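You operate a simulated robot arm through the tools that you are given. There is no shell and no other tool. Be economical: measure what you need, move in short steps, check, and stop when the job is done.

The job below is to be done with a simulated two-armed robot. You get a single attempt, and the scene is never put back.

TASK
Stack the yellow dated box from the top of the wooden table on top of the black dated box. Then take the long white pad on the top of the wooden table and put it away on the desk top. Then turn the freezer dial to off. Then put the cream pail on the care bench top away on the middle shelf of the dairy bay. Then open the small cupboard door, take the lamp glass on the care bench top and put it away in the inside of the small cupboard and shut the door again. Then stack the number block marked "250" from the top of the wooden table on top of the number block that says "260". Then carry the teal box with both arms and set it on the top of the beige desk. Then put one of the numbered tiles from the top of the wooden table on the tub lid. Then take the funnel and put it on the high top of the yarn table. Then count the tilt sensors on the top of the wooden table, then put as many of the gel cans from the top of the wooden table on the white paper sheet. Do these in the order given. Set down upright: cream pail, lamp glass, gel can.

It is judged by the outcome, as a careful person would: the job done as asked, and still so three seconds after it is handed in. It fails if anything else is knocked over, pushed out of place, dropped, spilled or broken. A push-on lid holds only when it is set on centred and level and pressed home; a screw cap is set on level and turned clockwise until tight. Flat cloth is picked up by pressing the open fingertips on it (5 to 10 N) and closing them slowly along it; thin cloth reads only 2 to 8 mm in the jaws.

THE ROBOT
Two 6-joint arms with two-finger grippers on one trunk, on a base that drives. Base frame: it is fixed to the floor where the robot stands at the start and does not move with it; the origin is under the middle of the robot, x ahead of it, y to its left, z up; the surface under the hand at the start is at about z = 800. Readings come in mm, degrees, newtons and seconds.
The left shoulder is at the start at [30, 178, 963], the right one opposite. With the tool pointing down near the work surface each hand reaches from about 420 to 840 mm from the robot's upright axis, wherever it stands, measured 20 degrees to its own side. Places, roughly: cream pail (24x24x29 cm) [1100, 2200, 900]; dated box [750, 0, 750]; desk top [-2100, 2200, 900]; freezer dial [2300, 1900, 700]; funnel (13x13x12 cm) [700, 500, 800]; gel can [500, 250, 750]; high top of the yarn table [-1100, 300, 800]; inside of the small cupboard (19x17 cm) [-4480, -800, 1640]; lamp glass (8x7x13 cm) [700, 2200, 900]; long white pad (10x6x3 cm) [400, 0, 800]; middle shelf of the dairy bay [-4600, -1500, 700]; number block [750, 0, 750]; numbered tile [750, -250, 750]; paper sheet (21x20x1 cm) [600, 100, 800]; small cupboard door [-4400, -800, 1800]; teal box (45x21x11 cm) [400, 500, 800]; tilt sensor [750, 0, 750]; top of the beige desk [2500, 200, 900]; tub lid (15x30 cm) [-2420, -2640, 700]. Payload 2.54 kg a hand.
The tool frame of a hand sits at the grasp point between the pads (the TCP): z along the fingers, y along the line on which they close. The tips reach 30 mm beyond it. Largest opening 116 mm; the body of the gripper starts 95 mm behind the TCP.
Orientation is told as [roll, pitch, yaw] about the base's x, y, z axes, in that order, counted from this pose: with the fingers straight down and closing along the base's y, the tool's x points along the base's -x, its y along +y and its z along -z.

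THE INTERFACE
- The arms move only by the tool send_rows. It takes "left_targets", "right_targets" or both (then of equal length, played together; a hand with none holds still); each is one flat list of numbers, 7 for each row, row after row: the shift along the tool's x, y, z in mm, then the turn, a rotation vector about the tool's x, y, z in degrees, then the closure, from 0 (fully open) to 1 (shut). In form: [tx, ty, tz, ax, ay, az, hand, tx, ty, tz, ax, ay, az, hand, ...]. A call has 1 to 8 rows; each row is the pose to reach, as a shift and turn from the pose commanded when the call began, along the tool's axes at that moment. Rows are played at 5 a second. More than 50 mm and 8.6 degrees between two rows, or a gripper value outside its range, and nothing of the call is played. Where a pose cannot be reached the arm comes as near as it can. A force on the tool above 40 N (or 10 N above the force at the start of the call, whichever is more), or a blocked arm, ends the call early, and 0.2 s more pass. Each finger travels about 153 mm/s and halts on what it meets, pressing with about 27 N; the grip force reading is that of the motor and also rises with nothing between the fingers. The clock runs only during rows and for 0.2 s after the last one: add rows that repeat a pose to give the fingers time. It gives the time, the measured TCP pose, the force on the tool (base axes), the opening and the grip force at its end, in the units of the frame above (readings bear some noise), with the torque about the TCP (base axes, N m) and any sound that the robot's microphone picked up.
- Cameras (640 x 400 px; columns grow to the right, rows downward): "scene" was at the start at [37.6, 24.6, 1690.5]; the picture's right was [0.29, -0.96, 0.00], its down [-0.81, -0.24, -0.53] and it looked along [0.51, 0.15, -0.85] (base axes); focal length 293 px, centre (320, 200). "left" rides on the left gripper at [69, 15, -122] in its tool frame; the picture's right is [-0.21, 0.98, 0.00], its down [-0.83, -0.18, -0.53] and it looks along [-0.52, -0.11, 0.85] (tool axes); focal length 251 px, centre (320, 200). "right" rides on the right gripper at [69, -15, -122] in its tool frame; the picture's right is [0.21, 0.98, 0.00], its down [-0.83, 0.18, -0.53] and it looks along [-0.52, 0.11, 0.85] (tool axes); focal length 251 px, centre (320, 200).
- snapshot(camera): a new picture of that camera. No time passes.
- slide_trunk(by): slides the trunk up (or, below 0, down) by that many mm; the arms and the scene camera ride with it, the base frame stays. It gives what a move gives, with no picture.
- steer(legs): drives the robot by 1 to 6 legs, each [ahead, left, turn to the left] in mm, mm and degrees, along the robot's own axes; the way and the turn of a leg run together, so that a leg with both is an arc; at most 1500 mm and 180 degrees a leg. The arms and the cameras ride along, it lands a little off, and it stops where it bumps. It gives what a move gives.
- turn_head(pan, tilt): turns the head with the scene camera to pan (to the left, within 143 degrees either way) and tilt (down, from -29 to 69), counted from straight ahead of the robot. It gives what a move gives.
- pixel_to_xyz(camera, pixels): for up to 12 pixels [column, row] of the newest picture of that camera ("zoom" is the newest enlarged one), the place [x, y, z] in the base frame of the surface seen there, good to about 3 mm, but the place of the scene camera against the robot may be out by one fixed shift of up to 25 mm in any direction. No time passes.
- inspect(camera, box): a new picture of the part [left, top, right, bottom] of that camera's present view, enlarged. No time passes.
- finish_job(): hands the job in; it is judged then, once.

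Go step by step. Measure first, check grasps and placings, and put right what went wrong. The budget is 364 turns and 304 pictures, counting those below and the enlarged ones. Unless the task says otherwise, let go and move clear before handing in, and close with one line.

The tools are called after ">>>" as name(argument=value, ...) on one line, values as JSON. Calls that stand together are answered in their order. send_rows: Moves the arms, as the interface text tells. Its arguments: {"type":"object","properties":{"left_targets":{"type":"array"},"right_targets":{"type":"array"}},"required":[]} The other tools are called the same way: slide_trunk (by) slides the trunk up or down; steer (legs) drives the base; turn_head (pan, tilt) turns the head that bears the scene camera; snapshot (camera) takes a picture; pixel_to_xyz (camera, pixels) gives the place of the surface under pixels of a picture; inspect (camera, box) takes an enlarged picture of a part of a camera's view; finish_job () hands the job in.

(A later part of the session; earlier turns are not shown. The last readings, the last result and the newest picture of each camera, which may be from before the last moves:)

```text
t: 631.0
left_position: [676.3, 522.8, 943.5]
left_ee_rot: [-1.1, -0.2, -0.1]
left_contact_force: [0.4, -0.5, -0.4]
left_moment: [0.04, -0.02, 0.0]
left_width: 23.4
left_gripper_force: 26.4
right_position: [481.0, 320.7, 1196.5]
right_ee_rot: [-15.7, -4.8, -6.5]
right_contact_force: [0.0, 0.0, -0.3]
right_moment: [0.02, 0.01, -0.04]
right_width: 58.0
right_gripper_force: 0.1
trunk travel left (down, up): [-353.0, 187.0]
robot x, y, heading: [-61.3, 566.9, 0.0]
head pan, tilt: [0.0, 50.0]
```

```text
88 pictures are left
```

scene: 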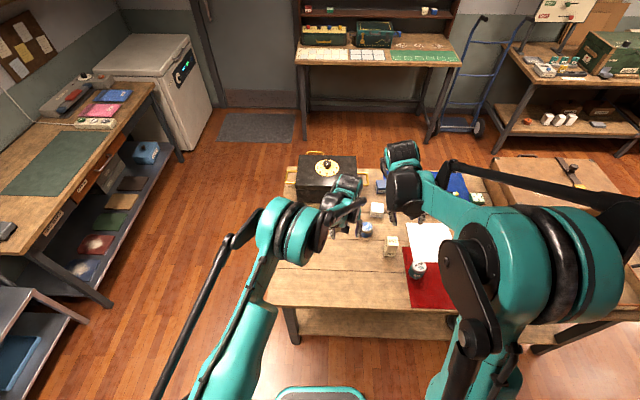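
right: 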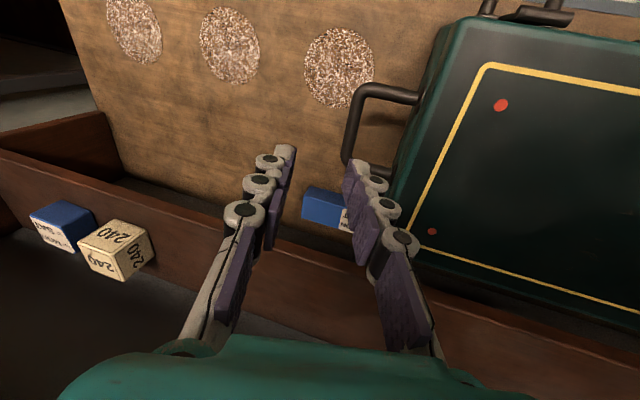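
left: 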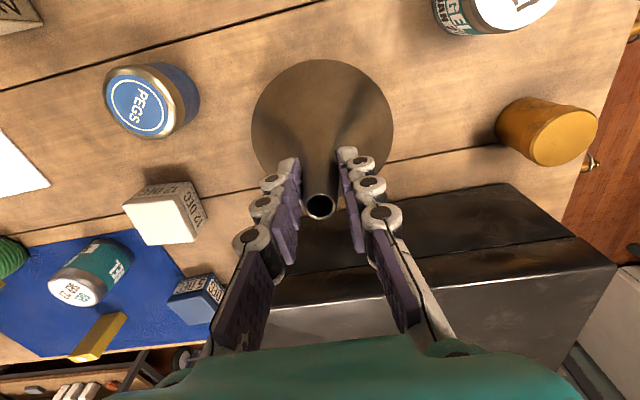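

Funnel held by the spout. Raise, retract, and go to the yarn table side.

>>> slide_trunk(by=185)

>>> send_rows(left_targets=[40, 0, 0, 0, 0, 0, 0.95, 80, 0, 0, 0, 0, 0, 0.95, 120, 0, 0, 0, 0, 0, 0.95, 160, 0, 0, 0, 0, 0, 0.95, 190, 0, 0, 0, 0, 0, 0.95])

>>> steer(legs=[[-90, 0, 0], [0, 340, 0], [0, 0, 90], [0, 0, 90]])

>>> turn_head(pan=20, tilt=45)

>>> snapshot(camera="scene")

>>> snapshot(camera="left")

```text
t: 633.0
left_position: [676.0, 522.2, 1128.7]
left_ee_rot: [-0.9, -0.2, -0.1]
left_contact_force: [0.3, 1.0, 0.2]
left_moment: [0.0, 0.02, 0.0]
left_width: 23.7
left_gripper_force: 26.7
right_position: [480.9, 319.8, 1380.4]
right_ee_rot: [-15.7, -4.8, -6.5]
right_contact_force: [0.7, -0.5, -0.3]
right_moment: [-0.02, 0.0, -0.03]
right_width: 57.9
right_gripper_force: 0.0
trunk travel left (down, up): [-538.0, 2.0]
robot x, y, heading: [-60.9, 568.5, -0.0]
head pan, tilt: [0.0, 50.0]
```

```text
t: 634.2
left_position: [485.3, 523.4, 1129.5]
left_ee_rot: [-1.0, -0.4, -0.1]
left_contact_force: [0.1, 0.4, -1.2]
left_moment: [-0.01, 0.02, 0.04]
left_width: 23.5
left_gripper_force: 27.2
right_position: [478.9, 320.3, 1381.8]
right_ee_rot: [-15.6, -4.8, -6.4]
right_contact_force: [-0.4, -0.1, 0.5]
right_moment: [-0.02, -0.01, -0.03]
right_width: 58.2
right_gripper_force: 0.1
trunk travel left (down, up): [-538.0, 2.0]
robot x, y, heading: [-64.2, 569.6, 0.1]
head pan, tilt: [0.0, 50.0]
```

```text
t: 644.8
left_position: [-701.4, 959.8, 1128.5]
left_ee_rot: [-1.0, -0.2, 179.4]
left_contact_force: [0.1, 0.0, -1.6]
left_moment: [0.0, -0.03, 0.0]
left_width: 23.6
left_gripper_force: 26.6
right_position: [-693.6, 1164.5, 1381.2]
right_ee_rot: [-15.7, -4.8, 172.9]
right_contact_force: [-0.1, -0.1, 0.0]
right_moment: [0.01, 0.0, -0.02]
right_width: 58.2
right_gripper_force: 0.0
trunk travel left (down, up): [-538.0, 2.0]
robot x, y, heading: [-149.7, 908.2, 179.3]
head pan, tilt: [0.0, 50.0]
```

```text
t: 645.6
left_position: [-701.8, 961.2, 1128.0]
left_ee_rot: [-1.0, -0.1, 179.4]
left_contact_force: [0.9, 0.6, -1.1]
left_moment: [-0.03, 0.01, -0.01]
left_width: 23.6
left_gripper_force: 27.5
right_position: [-693.3, 1164.4, 1380.3]
right_ee_rot: [-15.7, -4.8, 172.8]
right_contact_force: [-1.4, 0.4, 0.6]
right_moment: [-0.03, 0.04, 0.0]
right_width: 57.9
right_gripper_force: 0.1
trunk travel left (down, up): [-538.0, 2.0]
robot x, y, heading: [-150.9, 911.1, 179.7]
head pan, tilt: [20.0, 45.0]
```

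```text
87 pictures are left
```

scene: 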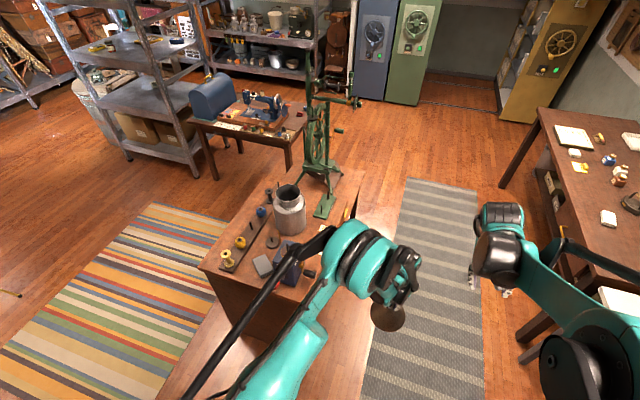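

```text
86 pictures are left
```

left: 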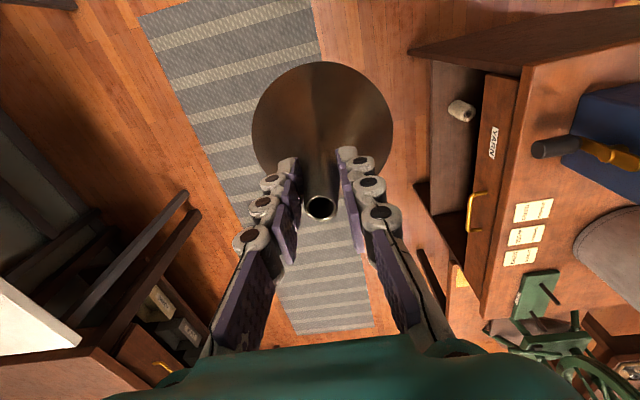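

Zoom on the yarn table top for free space.

>>> inspect(camera="scene", box=[190, 160, 370, 320])

>>> pixel_to_xyz(camera="zoom", pixels=[[180, 290], [230, 250], [350, 270], [250, 300], [150, 270], [300, 330], [330, 230], [400, 160], [480, 150], [350, 290], [290, 235], [440, 230]])

```text
2.50 times, centred on (280, 240) of scene
```

zoom: 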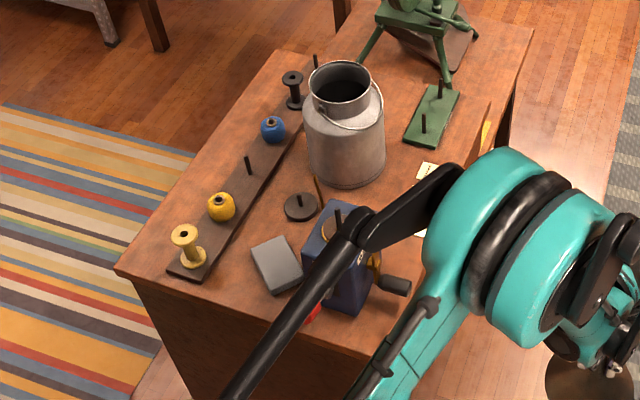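

```text
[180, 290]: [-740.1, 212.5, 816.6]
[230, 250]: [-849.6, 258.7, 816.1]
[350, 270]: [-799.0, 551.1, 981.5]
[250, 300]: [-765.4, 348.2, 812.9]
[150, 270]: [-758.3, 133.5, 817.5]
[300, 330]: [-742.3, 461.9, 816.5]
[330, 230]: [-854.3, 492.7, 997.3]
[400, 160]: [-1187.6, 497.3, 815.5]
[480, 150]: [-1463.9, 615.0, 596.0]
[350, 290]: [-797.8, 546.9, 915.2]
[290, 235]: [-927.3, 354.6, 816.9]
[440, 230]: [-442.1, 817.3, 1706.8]
```

>>> pixel_to_xyz(camera="left", pixels=[[535, 210], [522, 257], [520, 80], [560, 110], [575, 165], [560, 205], [600, 240], [580, 270], [630, 80], [500, 290], [550, 285], [600, 200]])

>>> steer(legs=[[0, 530, 0.4]])

>>> turn_head(pan=-5, tilt=50)

>>> snapshot(camera="scene")

>>> snapshot(camera="left")

```text
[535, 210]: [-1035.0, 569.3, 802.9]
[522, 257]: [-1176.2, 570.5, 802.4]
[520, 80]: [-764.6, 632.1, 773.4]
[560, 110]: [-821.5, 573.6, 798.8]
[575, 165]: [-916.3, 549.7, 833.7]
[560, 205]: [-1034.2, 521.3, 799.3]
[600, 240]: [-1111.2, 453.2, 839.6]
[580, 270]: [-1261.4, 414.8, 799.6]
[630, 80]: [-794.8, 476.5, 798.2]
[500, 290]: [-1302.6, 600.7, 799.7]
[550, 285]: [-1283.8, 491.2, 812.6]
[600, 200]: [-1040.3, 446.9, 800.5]
```

```text
t: 648.7
left_position: [-705.7, 427.4, 1127.8]
left_ee_rot: [-1.0, -0.2, 179.5]
left_contact_force: [0.1, -0.7, -0.9]
left_moment: [-0.01, 0.0, -0.02]
left_width: 23.3
left_gripper_force: 27.1
right_position: [-698.9, 630.1, 1380.8]
right_ee_rot: [-15.6, -4.8, 173.1]
right_contact_force: [0.7, 0.4, 0.4]
right_moment: [0.0, -0.01, 0.0]
right_width: 58.1
right_gripper_force: 0.1
trunk travel left (down, up): [-538.0, 2.0]
robot x, y, heading: [-156.0, 382.2, 179.3]
head pan, tilt: [20.0, 45.0]
```

```text
t: 649.6
left_position: [-705.0, 427.6, 1127.7]
left_ee_rot: [-0.9, -0.2, 179.6]
left_contact_force: [0.5, -0.1, -0.5]
left_moment: [0.02, -0.03, 0.01]
left_width: 23.6
left_gripper_force: 27.6
right_position: [-698.3, 630.6, 1380.5]
right_ee_rot: [-15.7, -4.8, 173.1]
right_contact_force: [0.5, 0.3, 0.5]
right_moment: [0.02, -0.01, 0.01]
right_width: 58.1
right_gripper_force: 0.1
trunk travel left (down, up): [-538.0, 2.0]
robot x, y, heading: [-155.4, 378.7, 179.5]
head pan, tilt: [-5.0, 50.0]
```

```text
84 pictures are left
```

scene: 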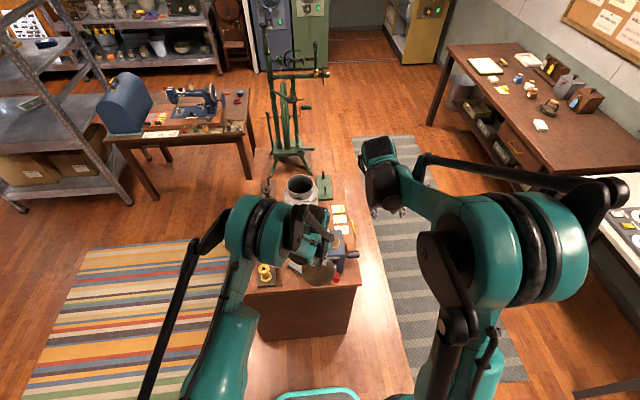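

```text
83 pictures are left
```

left: 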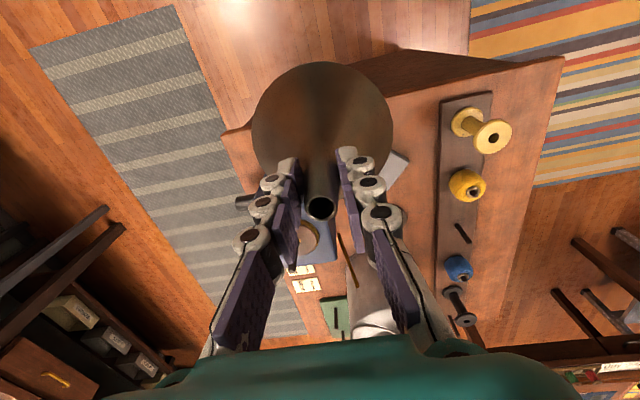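

>>> pixel_to_xyz(camera="left", pixels=[[440, 120], [490, 100], [490, 180], [548, 110], [540, 160], [405, 165], [395, 150], [430, 80], [425, 220], [438, 200], [400, 100], [520, 250]])

```text
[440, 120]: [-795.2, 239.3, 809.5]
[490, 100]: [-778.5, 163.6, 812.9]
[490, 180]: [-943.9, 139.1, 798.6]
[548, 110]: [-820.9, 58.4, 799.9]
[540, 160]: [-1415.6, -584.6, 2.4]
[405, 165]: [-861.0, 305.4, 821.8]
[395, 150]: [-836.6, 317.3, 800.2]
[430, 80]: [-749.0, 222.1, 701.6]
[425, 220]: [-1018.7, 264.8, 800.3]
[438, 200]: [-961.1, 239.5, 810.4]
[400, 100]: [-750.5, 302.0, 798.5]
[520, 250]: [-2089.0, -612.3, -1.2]
```

>>> snapshot(camera="right")

>>> inspect(camera="scene", box=[230, 160, 380, 300])

```text
82 pictures are left
```

right: 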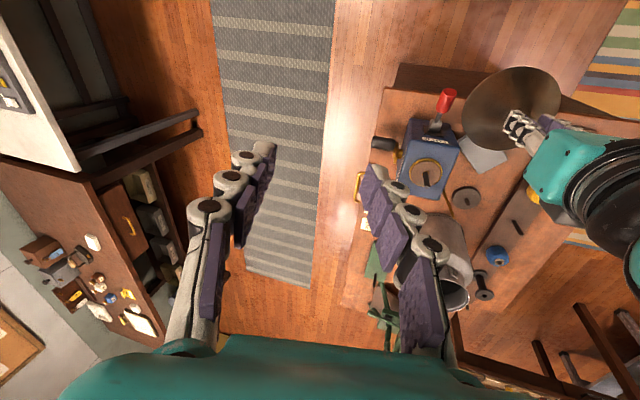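

```text
2.86 times, centred on (305, 230) of scene
```

zoom: 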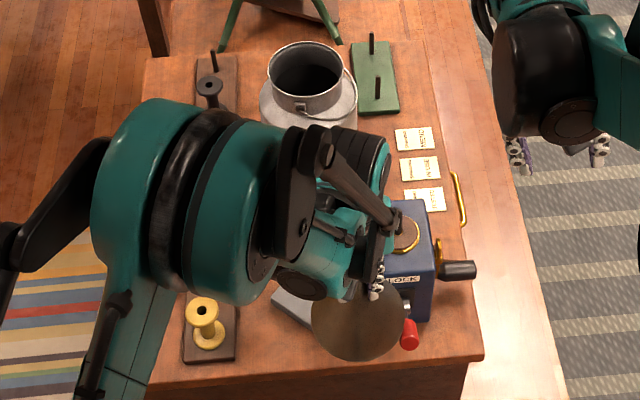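

Space is tight; view from further south to judge the south strip and west part.

>>> steer(legs=[[0, 420, 0.5]])

>>> turn_head(pan=-20, tilt=40)

>>> snapshot(camera="scene")

>>> inspect(camera="scene", box=[230, 150, 410, 290])

```text
t: 652.2
left_position: [-706.8, 0.2, 1128.1]
left_ee_rot: [-1.0, -0.2, -179.9]
left_contact_force: [0.5, -0.3, -1.1]
left_moment: [0.02, 0.0, -0.01]
left_width: 23.9
left_gripper_force: 26.7
right_position: [-701.3, 204.2, 1381.8]
right_ee_rot: [-15.7, -4.8, 173.5]
right_contact_force: [-0.2, 0.4, -0.3]
right_moment: [0.0, 0.0, 0.03]
right_width: 58.0
right_gripper_force: 0.0
trunk travel left (down, up): [-538.0, 2.0]
robot x, y, heading: [-158.2, -42.8, -179.7]
head pan, tilt: [-5.0, 50.0]
```

```text
t: 652.9
left_position: [-708.0, -1.2, 1128.3]
left_ee_rot: [-1.1, -0.3, -179.9]
left_contact_force: [-0.5, 0.5, -0.6]
left_moment: [0.03, -0.02, 0.0]
left_width: 23.6
left_gripper_force: 27.3
right_position: [-701.7, 203.0, 1380.4]
right_ee_rot: [-15.7, -4.8, 173.6]
right_contact_force: [0.3, 0.0, -0.5]
right_moment: [0.02, -0.04, -0.03]
right_width: 58.0
right_gripper_force: 0.0
trunk travel left (down, up): [-538.0, 2.0]
robot x, y, heading: [-158.4, -47.0, -179.9]
head pan, tilt: [-20.0, 40.0]
```

```text
80 pictures are left
```

scene: 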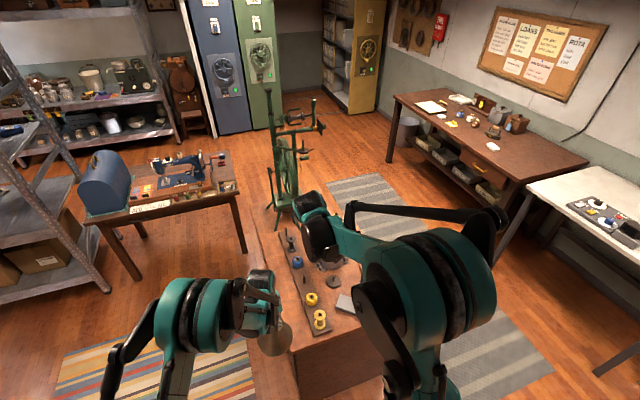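

```text
2.86 times, centred on (320, 220) of scene
```

zoom: 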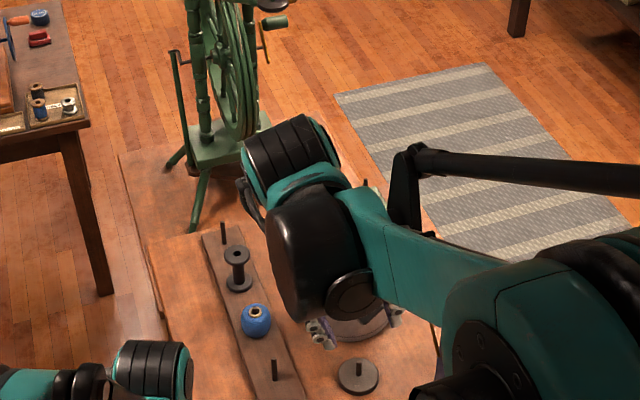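

>>> snapshot(camera="left")

>>> snapshot(camera="right")

```text
78 pictures are left
```

left: 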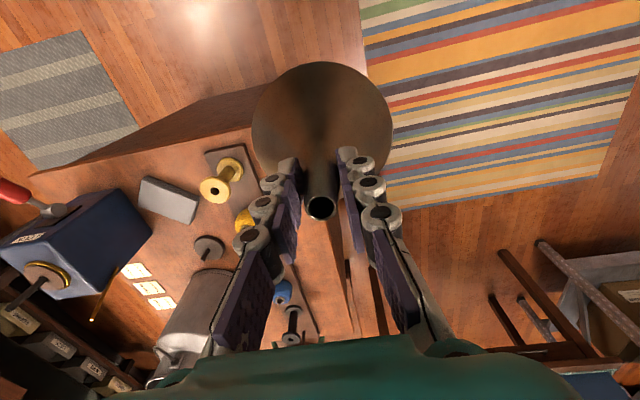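

```text
77 pictures are left
```

right: 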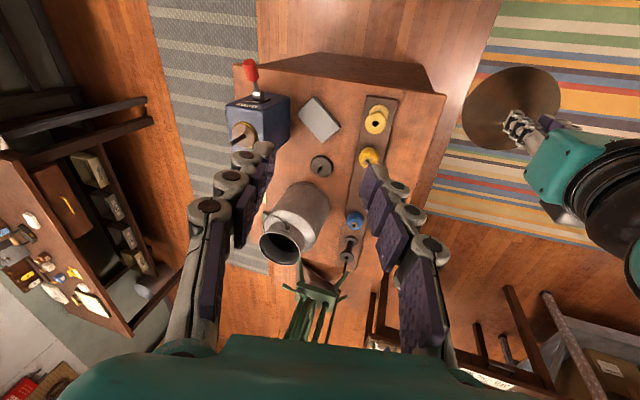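

The only gap is the south strip beside the tray. Measure it precisely.

>>> pixel_to_xyz(camera="right", pixels=[[400, 100], [397, 115], [395, 130], [392, 150], [445, 97], [441, 115], [437, 135], [432, 155], [430, 92], [380, 97], [442, 96], [420, 120]])

>>> inspect(camera="right", box=[340, 60, 470, 190])

```text
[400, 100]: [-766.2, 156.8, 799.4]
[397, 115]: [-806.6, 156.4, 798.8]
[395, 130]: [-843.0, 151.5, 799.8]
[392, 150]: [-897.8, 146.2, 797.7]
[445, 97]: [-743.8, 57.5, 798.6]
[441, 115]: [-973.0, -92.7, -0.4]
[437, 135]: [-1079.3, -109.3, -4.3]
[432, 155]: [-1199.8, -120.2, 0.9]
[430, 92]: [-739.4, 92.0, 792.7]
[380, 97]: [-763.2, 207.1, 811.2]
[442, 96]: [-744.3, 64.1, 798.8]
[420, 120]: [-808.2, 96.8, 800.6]
```

```text
3.08 times, centred on (405, 125) of right
```

zoom: 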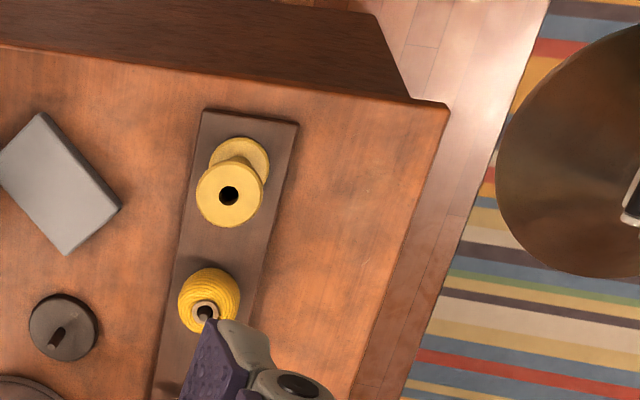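

Strip is ~115 mm (y≈47-163) for a 130 mm rim: place it against the tray side with its centre at y≈94, well supported. Move over.

>>> steer(legs=[[107, -95, 0]])

>>> slide_trunk(by=-140)

>>> snapshot(camera="right")

>>> snapshot(camera="left")

```text
t: 654.3
left_position: [-812.9, 91.8, 1129.0]
left_ee_rot: [-1.0, -0.3, -179.7]
left_contact_force: [0.3, -0.5, -1.1]
left_moment: [0.0, 0.01, 0.0]
left_width: 23.5
left_gripper_force: 27.5
right_position: [-808.2, 295.7, 1382.3]
right_ee_rot: [-15.7, -4.8, 173.8]
right_contact_force: [0.2, 0.9, -0.4]
right_moment: [-0.01, 0.04, 0.03]
right_width: 57.9
right_gripper_force: 0.1
trunk travel left (down, up): [-538.0, 2.0]
robot x, y, heading: [-267.7, 52.0, -179.7]
head pan, tilt: [-20.0, 40.0]
```

```text
t: 656.0
left_position: [-815.4, 92.7, 988.2]
left_ee_rot: [-1.0, -0.2, -179.7]
left_contact_force: [0.0, 0.7, -0.3]
left_moment: [-0.01, 0.0, -0.02]
left_width: 23.7
left_gripper_force: 27.2
right_position: [-811.1, 296.4, 1241.2]
right_ee_rot: [-15.7, -4.8, 173.8]
right_contact_force: [-0.1, -0.5, 0.2]
right_moment: [0.0, 0.01, -0.03]
right_width: 58.3
right_gripper_force: 0.1
trunk travel left (down, up): [-398.0, 142.0]
robot x, y, heading: [-265.7, 53.4, -179.5]
head pan, tilt: [-20.0, 40.0]
```

```text
75 pictures are left
```

right: 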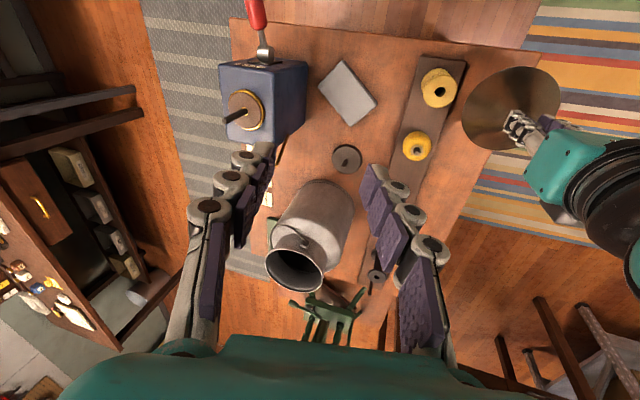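

```text
74 pictures are left
```

left: 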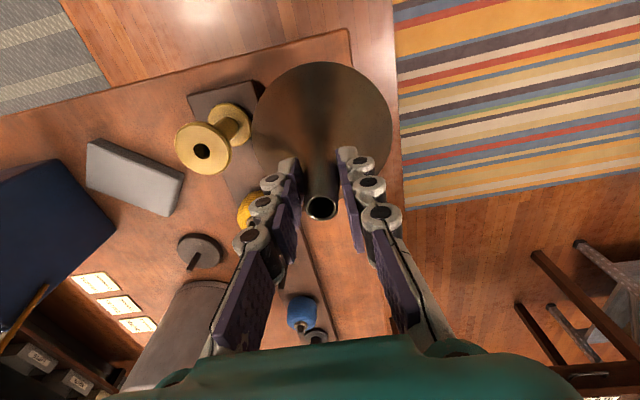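

Shift 5 mm away from the tray, lower 60, then check clearance.

>>> send_rows(left_targets=[0, 3, 0, 0, 0, 0, 0.95, 0, 5, 0, 0, 0, 0, 0.95])

>>> slide_trunk(by=-62)

>>> snapshot(camera="right")

>>> inspect(camera="left", box=[180, 40, 440, 260])

```text
t: 656.6
left_position: [-814.2, 87.4, 988.4]
left_ee_rot: [-1.0, -0.2, -179.7]
left_contact_force: [0.3, 0.8, -0.5]
left_moment: [-0.01, -0.02, 0.02]
left_width: 23.6
left_gripper_force: 26.7
right_position: [-809.0, 296.3, 1241.7]
right_ee_rot: [-15.7, -4.7, 173.7]
right_contact_force: [-0.5, -0.2, 0.2]
right_moment: [0.02, -0.02, 0.0]
right_width: 58.0
right_gripper_force: 0.0
trunk travel left (down, up): [-398.0, 142.0]
robot x, y, heading: [-265.3, 52.1, -179.7]
head pan, tilt: [-20.0, 40.0]
```

```text
t: 657.6
left_position: [-814.2, 88.4, 925.5]
left_ee_rot: [-1.0, -0.2, -179.8]
left_contact_force: [0.2, 0.1, -0.4]
left_moment: [0.03, 0.02, 0.0]
left_width: 23.6
left_gripper_force: 27.3
right_position: [-808.5, 296.9, 1178.4]
right_ee_rot: [-15.8, -4.7, 173.8]
right_contact_force: [-0.2, -0.2, -0.1]
right_moment: [-0.02, -0.04, 0.02]
right_width: 58.0
right_gripper_force: 0.1
trunk travel left (down, up): [-336.0, 204.0]
robot x, y, heading: [-268.2, 55.0, -179.8]
head pan, tilt: [-20.0, 40.0]
```

```text
73 pictures are left
```

right: 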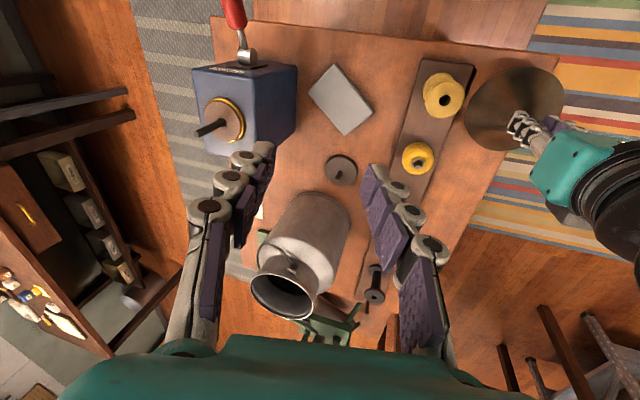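

```text
1.82 times, centred on (310, 150) of left
```

zoom: 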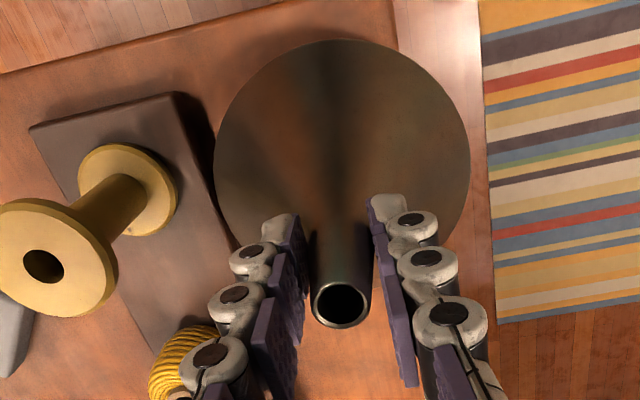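

The funnel nearly fits within the strip. Lower to contact.

>>> slide_trunk(by=-18)

>>> inspect(camera="left", box=[180, 40, 440, 260])

>>> slide_trunk(by=-4)

```text
t: 658.2
left_position: [-814.5, 87.8, 909.3]
left_ee_rot: [-1.1, -0.2, -179.7]
left_contact_force: [0.4, -0.4, -0.8]
left_moment: [-0.03, 0.03, 0.03]
left_width: 23.7
left_gripper_force: 27.1
right_position: [-809.3, 294.3, 1161.9]
right_ee_rot: [-15.7, -4.7, 173.8]
right_contact_force: [0.3, 0.2, 0.7]
right_moment: [0.0, -0.01, 0.0]
right_width: 57.8
right_gripper_force: 0.0
trunk travel left (down, up): [-318.0, 222.0]
robot x, y, heading: [-266.1, 53.0, -179.7]
head pan, tilt: [-20.0, 40.0]
```

```text
1.82 times, centred on (310, 150) of left
```

zoom: 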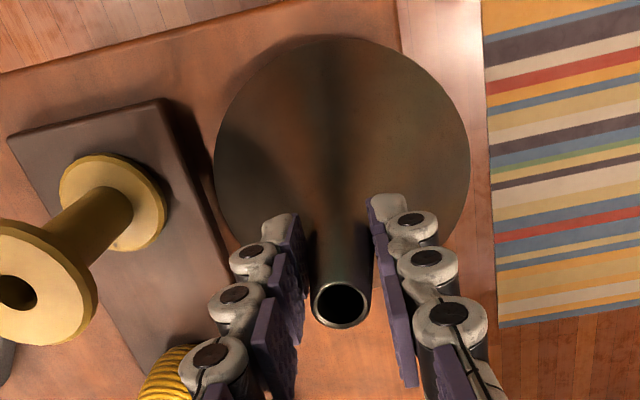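

```text
t: 658.8
left_position: [-814.5, 88.7, 904.8]
left_ee_rot: [-1.0, -0.4, -179.6]
left_contact_force: [-3.5, 2.7, 19.0]
left_moment: [0.0, -0.18, 0.02]
left_width: 23.5
left_gripper_force: 27.1
right_position: [-809.1, 296.8, 1157.5]
right_ee_rot: [-15.7, -4.8, 173.8]
right_contact_force: [0.3, -0.7, -0.3]
right_moment: [-0.01, 0.02, 0.01]
right_width: 58.2
right_gripper_force: 0.1
trunk travel left (down, up): [-314.0, 226.0]
robot x, y, heading: [-267.7, 54.1, -179.4]
head pan, tilt: [-20.0, 40.0]
```

In contact, clear of the tray. Release slowly and lift.

>>> send_rows(left_targets=[0, 0, -1, 0, 0, 0, 0.88, 0, 0, -1, 0, 0, 0, 0.8, 0, 0, -1, 0, 0, 0, 0.7, 0, 0, -1, 0, 0, 0, 0.6, 0, 0, -40, 0, 0, 0, 0.6, 0, 0, -80, 0, 0, 0, 0.6, 0, 0, -120, 0, 0, 0, 0.6])

>>> snapshot(camera="left")

```text
t: 660.4
left_position: [-815.2, 85.7, 1024.5]
left_ee_rot: [-1.0, -0.3, -179.7]
left_contact_force: [0.5, 0.2, 0.5]
left_moment: [0.0, 0.02, -0.01]
left_width: 46.6
left_gripper_force: 0.1
right_position: [-808.6, 295.7, 1158.5]
right_ee_rot: [-15.7, -4.9, 173.8]
right_contact_force: [0.2, 0.3, 0.6]
right_moment: [0.0, 0.02, -0.02]
right_width: 57.9
right_gripper_force: 0.1
trunk travel left (down, up): [-314.0, 226.0]
robot x, y, heading: [-264.3, 49.9, -179.9]
head pan, tilt: [-20.0, 40.0]
```

```text
70 pictures are left
```

left: 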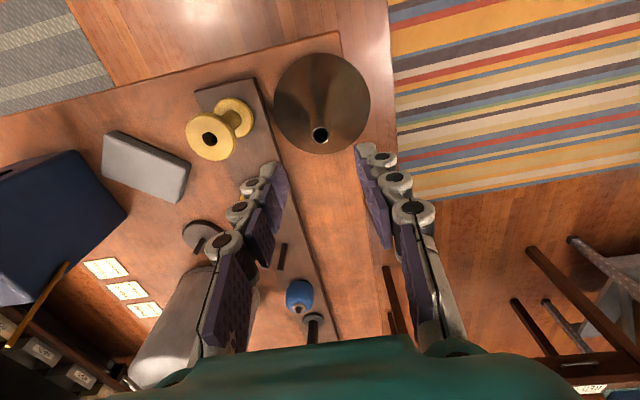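

Funnel stands on the yarn table. Now turn back to the wooden table for the sensors and gel cans.

>>> steer(legs=[[0, 0, 90], [0, 0, 89.8], [110, 0, 0]])

>>> turn_head(pan=0, tilt=48)

>>> snapshot(camera="scene")

>>> snapshot(camera="right")

>>> snapshot(camera="left")

```text
t: 669.2
left_position: [392.6, 21.0, 1023.4]
left_ee_rot: [-1.0, -0.3, 0.5]
left_contact_force: [0.0, -0.1, 0.1]
left_moment: [0.03, 0.03, 0.01]
left_width: 46.6
left_gripper_force: 0.2
right_position: [387.4, -188.3, 1157.5]
right_ee_rot: [-15.7, -4.8, -6.1]
right_contact_force: [0.2, -0.2, -0.8]
right_moment: [-0.01, -0.01, -0.01]
right_width: 58.0
right_gripper_force: 0.1
trunk travel left (down, up): [-314.0, 226.0]
robot x, y, heading: [-156.8, 53.2, 0.3]
head pan, tilt: [-20.0, 40.0]
```

```text
t: 670.0
left_position: [393.4, 21.2, 1024.0]
left_ee_rot: [-1.0, -0.3, 0.4]
left_contact_force: [0.4, 0.0, -0.1]
left_moment: [0.02, 0.0, 0.01]
left_width: 46.4
left_gripper_force: 0.1
right_position: [385.8, -189.7, 1157.5]
right_ee_rot: [-15.7, -4.9, -6.1]
right_contact_force: [-0.2, -0.7, -0.1]
right_moment: [0.01, -0.03, 0.04]
right_width: 58.2
right_gripper_force: 0.1
trunk travel left (down, up): [-314.0, 226.0]
robot x, y, heading: [-154.4, 52.2, 0.6]
head pan, tilt: [0.0, 48.0]
```

```text
69 pictures are left
```

scene: 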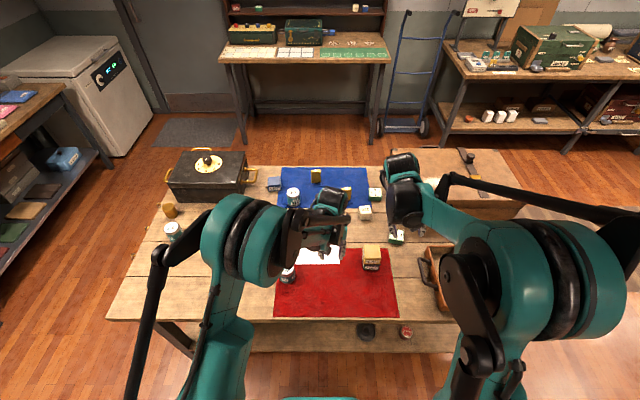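

```text
68 pictures are left
```

right: 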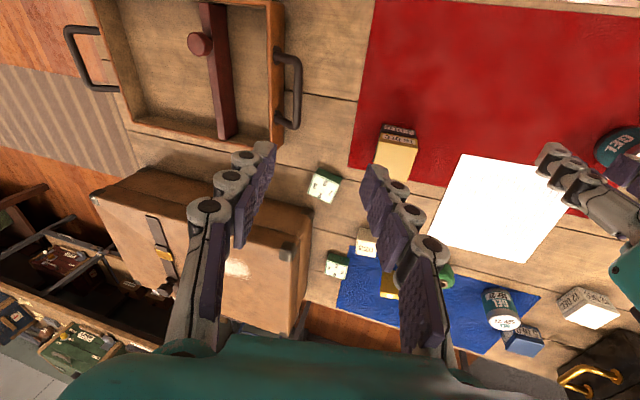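

```text
67 pictures are left
```

left: 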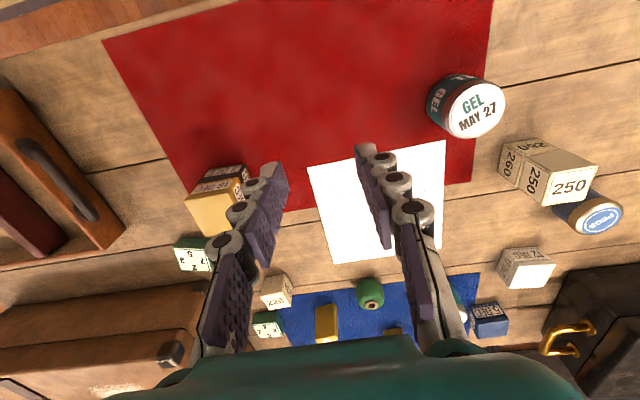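

Two dotted yellow sensors show. Zoom on the gold item at the left end and behind the cases to be sure of the count.

>>> inspect(camera="scene", box=[140, 140, 400, 260])

>>> inspect(camera="scene", box=[360, 130, 560, 260])

```text
2.46 times, centred on (270, 200) of scene
```

zoom: 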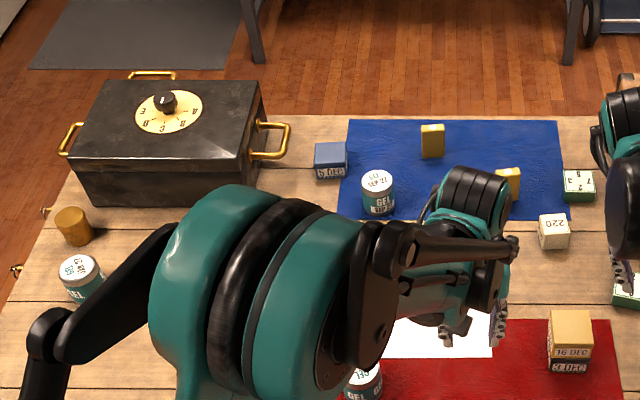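

```text
3.08 times, centred on (460, 195) of scene
```

zoom: 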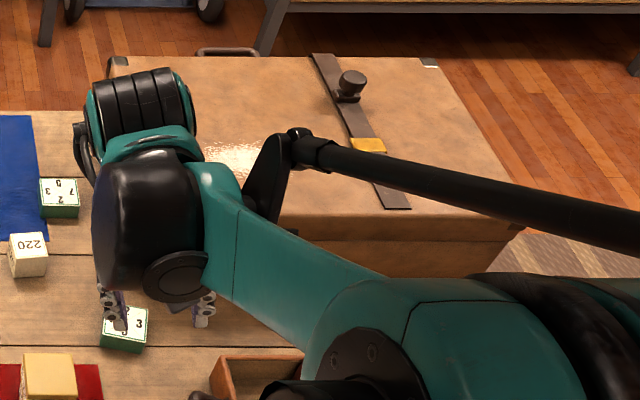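

Count is two sensors, so two gel cans. Measure the paper and the MAY 27 can.

>>> pixel_to_xyz(camera="left", pixels=[[312, 170], [440, 147], [438, 245], [338, 260], [350, 165], [478, 108], [460, 105], [497, 105], [475, 88], [478, 133], [440, 85]])

>>> inspect(camera="left", box=[410, 55, 520, 150])

```text
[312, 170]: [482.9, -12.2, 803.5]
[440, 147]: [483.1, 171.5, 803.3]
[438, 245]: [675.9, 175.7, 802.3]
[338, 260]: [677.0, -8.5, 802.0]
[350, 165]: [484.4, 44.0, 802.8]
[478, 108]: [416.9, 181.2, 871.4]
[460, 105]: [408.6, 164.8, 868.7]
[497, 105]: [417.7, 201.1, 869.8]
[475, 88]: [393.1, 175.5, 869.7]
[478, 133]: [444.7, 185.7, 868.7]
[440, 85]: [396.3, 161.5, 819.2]
```

```text
4.21 times, centred on (465, 102) of left
```

zoom: 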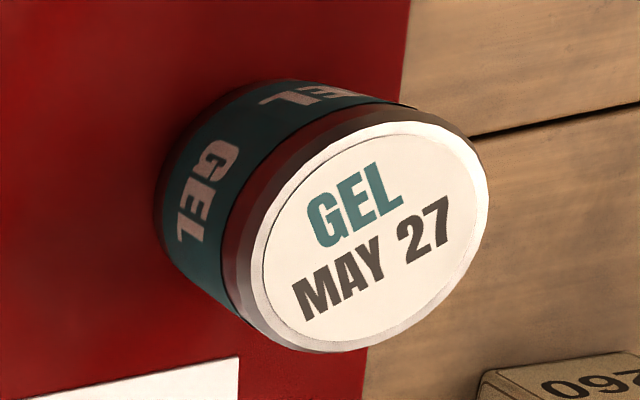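

Can centre (418,182), top 870. Move the left hand above it and lower.

>>> send_rows(left_targets=[-6, 40, 10, 0, 0, 0, 0.2, -12, 80, 20, 0, 0, 0, 0.1, -18, 120, 30, 0, 0, 0, 0.1, -25, 161, 40, 0, 0, 0, 0.1, -25, 161, 70, 0, 0, 0, 0.1])

>>> snapshot(camera="left")

```text
t: 671.2
left_position: [417.0, 181.0, 950.0]
left_ee_rot: [-0.9, -0.2, 0.4]
left_contact_force: [0.2, 0.2, -0.5]
left_moment: [-0.01, 0.0, -0.01]
left_width: 104.4
left_gripper_force: 0.0
right_position: [386.9, -189.1, 1155.7]
right_ee_rot: [-15.7, -4.8, -6.1]
right_contact_force: [0.0, -0.2, -0.3]
right_moment: [0.01, -0.04, 0.01]
right_width: 58.4
right_gripper_force: 0.0
trunk travel left (down, up): [-314.0, 226.0]
robot x, y, heading: [-154.5, 54.3, 0.3]
head pan, tilt: [0.0, 48.0]
```

```text
63 pictures are left
```

left: 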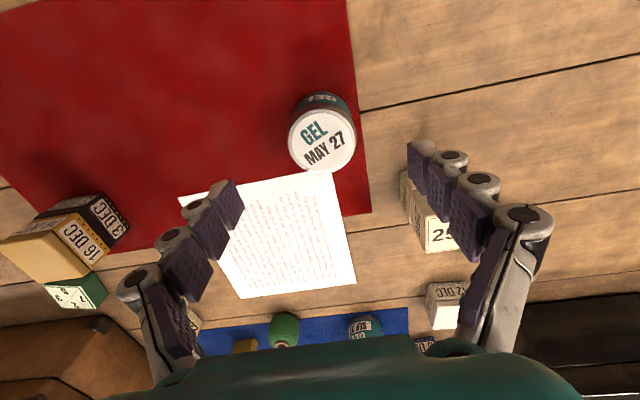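

>>> send_rows(left_targets=[0, 0, 40, 0, 0, 0, 0.1, 0, 0, 80, 0, 0, 0, 0.15, 0, 0, 104, 0, 0, 0, 0.2, 0, 0, 104, 0, 0, 0, 0.35, 0, 0, 104, 0, 0, 0, 0.5, 0, 0, 104, 0, 0, 0, 0.65, 0, 0, 104, 0, 0, 0, 0.65])

>>> snapshot(camera="left")

```text
t: 672.8
left_position: [417.1, 177.9, 846.8]
left_ee_rot: [-1.0, -0.2, 0.5]
left_contact_force: [0.0, 0.4, 0.0]
left_moment: [-0.01, 0.01, -0.01]
left_width: 58.6
left_gripper_force: 26.6
right_position: [387.4, -189.0, 1156.7]
right_ee_rot: [-15.7, -4.8, -6.1]
right_contact_force: [-0.2, -0.6, -0.1]
right_moment: [0.02, 0.02, 0.02]
right_width: 58.1
right_gripper_force: 0.1
trunk travel left (down, up): [-314.0, 226.0]
robot x, y, heading: [-153.0, 54.7, 0.0]
head pan, tilt: [0.0, 48.0]
```

```text
62 pictures are left
```

left: 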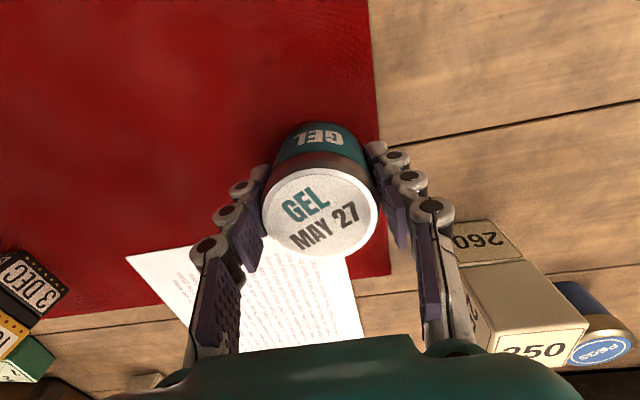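

Held (58.6 mm). Lift and carry to (560,50) over the paper.

>>> send_rows(left_targets=[0, 0, -40, 0, 0, 0, 0.65, -20, -18, -60, 0, 0, 0, 0.65, -50, -45, -60, 0, 0, 0, 0.65, -80, -72, -60, 0, 0, 0, 0.65, -110, -98, -60, 0, 0, 0, 0.65, -143, -128, -60, 0, 0, 0, 0.65])

>>> snapshot(camera="left")

```text
t: 674.2
left_position: [562.5, 52.9, 911.0]
left_ee_rot: [-1.0, -0.2, 0.4]
left_contact_force: [-0.6, 0.6, -2.0]
left_moment: [0.04, 0.03, 0.03]
left_width: 58.7
left_gripper_force: 26.6
right_position: [388.8, -189.0, 1156.3]
right_ee_rot: [-15.8, -4.7, -6.1]
right_contact_force: [-0.3, 0.3, 0.0]
right_moment: [0.01, 0.0, 0.02]
right_width: 58.0
right_gripper_force: 0.1
trunk travel left (down, up): [-314.0, 226.0]
robot x, y, heading: [-158.2, 53.1, 0.3]
head pan, tilt: [0.0, 48.0]
```

```text
61 pictures are left
```

left: 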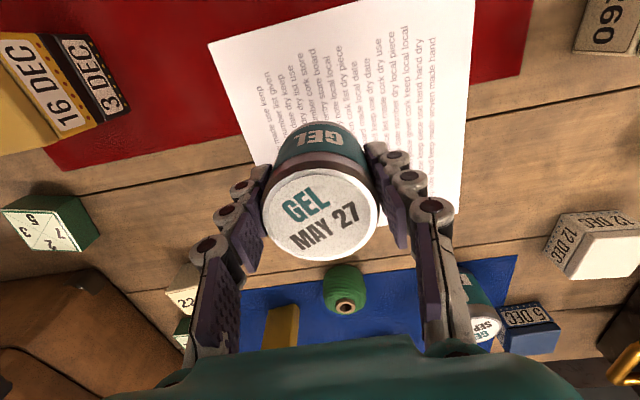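

Lower to just above the paper and feel for contact.

>>> send_rows(left_targets=[0, 0, 30, 0, 0, 0, 0.65, 0, 0, 55, 0, 0, 0, 0.65, 0, 0, 58, 0, 0, 0, 0.65, 0, 0, 61, 0, 0, 0, 0.65, 0, 0, 63, 0, 0, 0, 0.65])

```text
t: 675.4
left_position: [553.8, 54.0, 852.4]
left_ee_rot: [-1.0, -0.2, 0.4]
left_contact_force: [-0.4, -1.1, -1.3]
left_moment: [-0.01, 0.0, 0.01]
left_width: 58.7
left_gripper_force: 27.3
left hand out of reach, approached as far as the arm can: row 3, 4, 5
right_position: [386.2, -189.0, 1156.7]
right_ee_rot: [-15.7, -4.8, -6.1]
right_contact_force: [0.2, 0.5, -0.5]
right_moment: [0.01, 0.03, -0.01]
right_width: 57.9
right_gripper_force: 0.0
trunk travel left (down, up): [-314.0, 226.0]
robot x, y, heading: [-158.7, 53.0, 0.5]
head pan, tilt: [0.0, 48.0]
```

Reach limit at height; finish lowering with the trunk.

>>> slide_trunk(by=-3)

>>> slide_trunk(by=-2)

```text
t: 676.0
left_position: [555.7, 53.5, 850.0]
left_ee_rot: [-1.0, -0.3, 0.4]
left_contact_force: [-0.5, -0.8, 5.2]
left_moment: [0.09, 0.04, -0.03]
left_width: 58.7
left_gripper_force: 27.2
right_position: [387.9, -188.5, 1153.4]
right_ee_rot: [-15.7, -4.9, -6.2]
right_contact_force: [-0.6, 0.5, 0.9]
right_moment: [0.01, 0.01, 0.0]
right_width: 58.1
right_gripper_force: 0.1
trunk travel left (down, up): [-311.0, 229.0]
robot x, y, heading: [-156.0, 54.2, 0.5]
head pan, tilt: [0.0, 48.0]
```

```text
t: 676.5
left_position: [554.2, 53.2, 850.4]
left_ee_rot: [-1.0, -0.5, 0.4]
left_contact_force: [3.2, -0.3, 20.5]
left_moment: [0.11, -0.18, -0.08]
left_width: 58.6
left_gripper_force: 27.0
right_position: [386.5, -189.1, 1153.3]
right_ee_rot: [-15.7, -4.9, -6.1]
right_contact_force: [-0.1, 0.3, 0.5]
right_moment: [0.0, 0.0, 0.01]
right_width: 58.2
right_gripper_force: 0.0
trunk travel left (down, up): [-309.0, 231.0]
robot x, y, heading: [-156.8, 54.2, 0.5]
head pan, tilt: [0.0, 48.0]
```

Contact. Release and lift.

>>> send_rows(left_targets=[0, 0, 0, 0, 0, 0, 0.5, 0, 0, 0, 0, 0, 0, 0.35, 0, 0, 0, 0, 0, 0, 0.2, 0, 0, -2, 0, 0, 0, 0.15, 0, 0, -40, 0, 0, 0, 0.15, 0, 0, -80, 0, 0, 0, 0.15, 0, 0, -125, 0, 0, 0, 0.15])

>>> snapshot(camera="left")

```text
t: 678.1
left_position: [555.0, 56.1, 972.6]
left_ee_rot: [-1.0, -0.4, 0.3]
left_contact_force: [-0.6, -0.2, 0.0]
left_moment: [0.05, 0.0, 0.0]
left_width: 98.7
left_gripper_force: 0.0
right_position: [385.0, -188.8, 1152.3]
right_ee_rot: [-15.7, -4.9, -6.1]
right_contact_force: [0.5, -0.6, -0.4]
right_moment: [0.01, -0.02, 0.01]
right_width: 58.1
right_gripper_force: 0.1
trunk travel left (down, up): [-309.0, 231.0]
robot x, y, heading: [-153.5, 52.1, 0.3]
head pan, tilt: [0.0, 48.0]
```

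```text
60 pictures are left
```

left: 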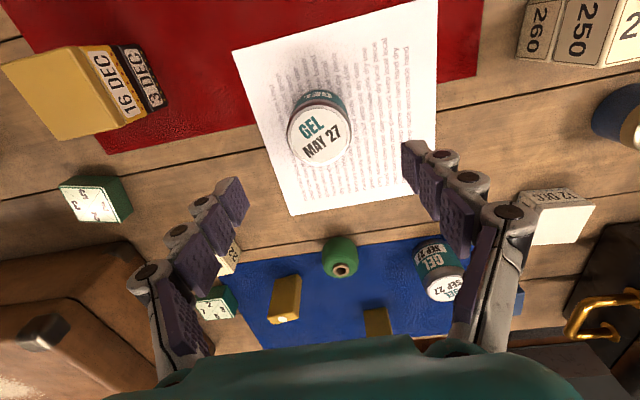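

MAY can stands on the paper. Sidestep left to the JAN 27 can.

>>> steer(legs=[[0, 560, 0]])

>>> snapshot(camera="left")

```text
t: 681.3
left_position: [552.4, 616.3, 971.2]
left_ee_rot: [-1.0, -0.2, 0.1]
left_contact_force: [-0.7, 0.2, -0.7]
left_moment: [0.0, 0.0, 0.01]
left_width: 98.8
left_gripper_force: 0.1
right_position: [382.8, 371.1, 1152.2]
right_ee_rot: [-15.7, -4.8, -6.4]
right_contact_force: [0.0, 0.0, 0.4]
right_moment: [-0.01, -0.05, -0.04]
right_width: 57.6
right_gripper_force: 0.1
trunk travel left (down, up): [-309.0, 231.0]
robot x, y, heading: [-158.4, 620.0, 0.4]
head pan, tilt: [0.0, 48.0]
```

```text
59 pictures are left
```

left: 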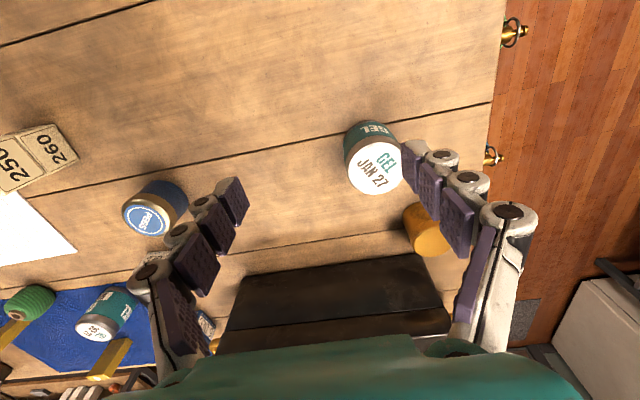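

>>> pixel_to_xyz(camera="left", pixels=[[375, 168], [352, 165], [396, 165], [375, 148], [374, 188], [425, 245], [360, 130]])

```text
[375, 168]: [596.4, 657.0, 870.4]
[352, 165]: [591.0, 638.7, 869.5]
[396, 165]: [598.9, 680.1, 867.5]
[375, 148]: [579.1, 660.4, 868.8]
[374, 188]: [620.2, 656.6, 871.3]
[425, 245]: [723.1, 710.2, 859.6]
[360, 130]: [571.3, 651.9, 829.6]
```

Can centre (598,658). Base forward 60, then align and grip.

>>> steer(legs=[[60, 0, 0]])

>>> send_rows(left_targets=[7, 20, 10, 0, 0, 0, 0.1, 14, 42, 30, 0, 0, 0, 0.1, 14, 42, 70, 0, 0, 0, 0.1])

>>> snapshot(camera="left")

```text
t: 682.3
left_position: [614.2, 617.1, 969.4]
left_ee_rot: [-1.0, -0.2, 0.2]
left_contact_force: [0.0, 0.4, -0.6]
left_moment: [-0.01, 0.04, -0.02]
left_width: 98.5
left_gripper_force: 0.0
right_position: [445.7, 372.9, 1152.0]
right_ee_rot: [-15.7, -4.7, -6.2]
right_contact_force: [0.3, -0.4, -0.5]
right_moment: [0.04, 0.05, -0.02]
right_width: 58.1
right_gripper_force: 0.0
trunk travel left (down, up): [-309.0, 231.0]
robot x, y, heading: [-98.9, 613.5, 0.3]
head pan, tilt: [0.0, 48.0]
```

```text
t: 683.1
left_position: [600.8, 658.6, 901.2]
left_ee_rot: [-0.9, -0.3, 0.1]
left_contact_force: [0.3, -0.9, -0.4]
left_moment: [0.02, -0.01, 0.02]
left_width: 104.1
left_gripper_force: 0.1
right_position: [443.3, 370.6, 1152.0]
right_ee_rot: [-15.8, -4.8, -6.3]
right_contact_force: [0.8, 0.4, 0.8]
right_moment: [-0.02, -0.01, 0.01]
right_width: 58.0
right_gripper_force: 0.1
trunk travel left (down, up): [-309.0, 231.0]
robot x, y, heading: [-101.6, 617.6, 0.3]
head pan, tilt: [0.0, 48.0]
```

```text
58 pictures are left
```

left: 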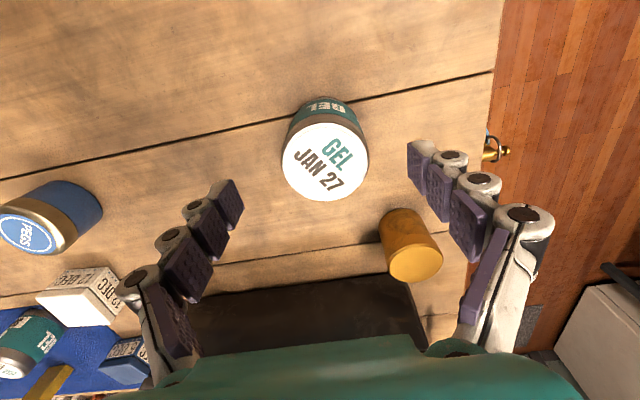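

>>> send_rows(left_targets=[0, 0, 30, 0, 0, 0, 0.15, 0, 0, 54, 0, 0, 0, 0.2, 0, 0, 54, 0, 0, 0, 0.35, 0, 0, 54, 0, 0, 0, 0.5, 0, 0, 54, 0, 0, 0, 0.65, 0, 0, 54, 0, 0, 0, 0.65])

>>> slide_trunk(by=120)

>>> snapshot(camera="left")

```text
t: 684.5
left_position: [599.2, 657.7, 847.3]
left_ee_rot: [-1.0, -0.4, 0.2]
left_contact_force: [-1.5, 0.1, 1.4]
left_moment: [0.08, 0.03, 0.02]
left_width: 59.1
left_gripper_force: 26.7
right_position: [443.4, 372.2, 1151.5]
right_ee_rot: [-15.7, -4.8, -6.3]
right_contact_force: [0.1, -0.6, -0.8]
right_moment: [-0.01, -0.02, -0.03]
right_width: 57.8
right_gripper_force: 0.0
trunk travel left (down, up): [-309.0, 231.0]
robot x, y, heading: [-101.6, 616.7, 0.2]
head pan, tilt: [0.0, 48.0]
```

```text
t: 686.0
left_position: [599.6, 656.9, 966.1]
left_ee_rot: [-1.1, -0.3, 0.2]
left_contact_force: [-0.1, 0.4, -1.8]
left_moment: [0.0, 0.01, -0.02]
left_width: 58.6
left_gripper_force: 26.5
right_position: [443.9, 371.1, 1271.3]
right_ee_rot: [-15.6, -4.7, -6.4]
right_contact_force: [-1.0, 0.2, -0.5]
right_moment: [0.04, 0.02, -0.02]
right_width: 57.7
right_gripper_force: 0.1
trunk travel left (down, up): [-429.0, 111.0]
robot x, y, heading: [-99.0, 615.9, 0.3]
head pan, tilt: [0.0, 48.0]
```

```text
57 pictures are left
```

left: 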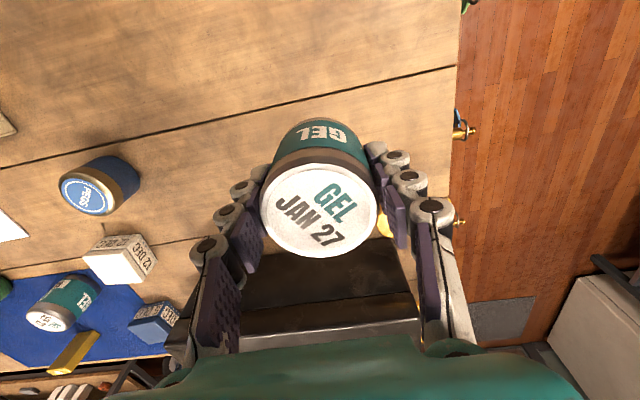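

Held. Carry to (632,130) over the paper.

>>> steer(legs=[[33, 0, 0], [0, -525, 0]])

>>> snapshot(camera="left")

```text
t: 689.5
left_position: [634.3, 132.0, 966.7]
left_ee_rot: [-0.9, -0.3, -0.3]
left_contact_force: [0.6, 0.8, -1.2]
left_moment: [0.02, 0.03, 0.0]
left_width: 58.5
left_gripper_force: 27.3
right_position: [476.0, -152.1, 1272.1]
right_ee_rot: [-15.7, -4.9, -6.7]
right_contact_force: [-0.4, -0.3, -0.2]
right_moment: [0.01, 0.02, 0.04]
right_width: 58.0
right_gripper_force: 0.0
trunk travel left (down, up): [-429.0, 111.0]
robot x, y, heading: [-67.9, 95.1, -0.2]
head pan, tilt: [0.0, 48.0]
```

```text
56 pictures are left
```

left: 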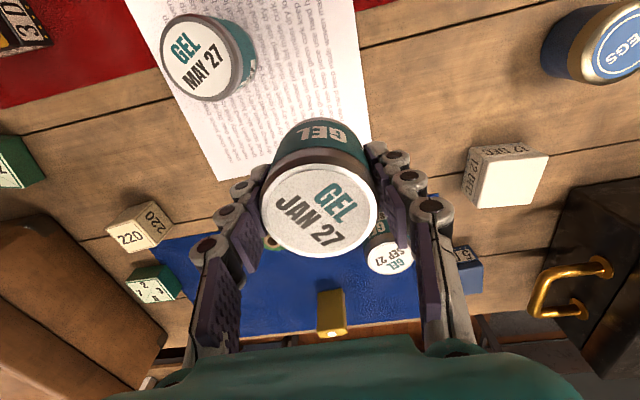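

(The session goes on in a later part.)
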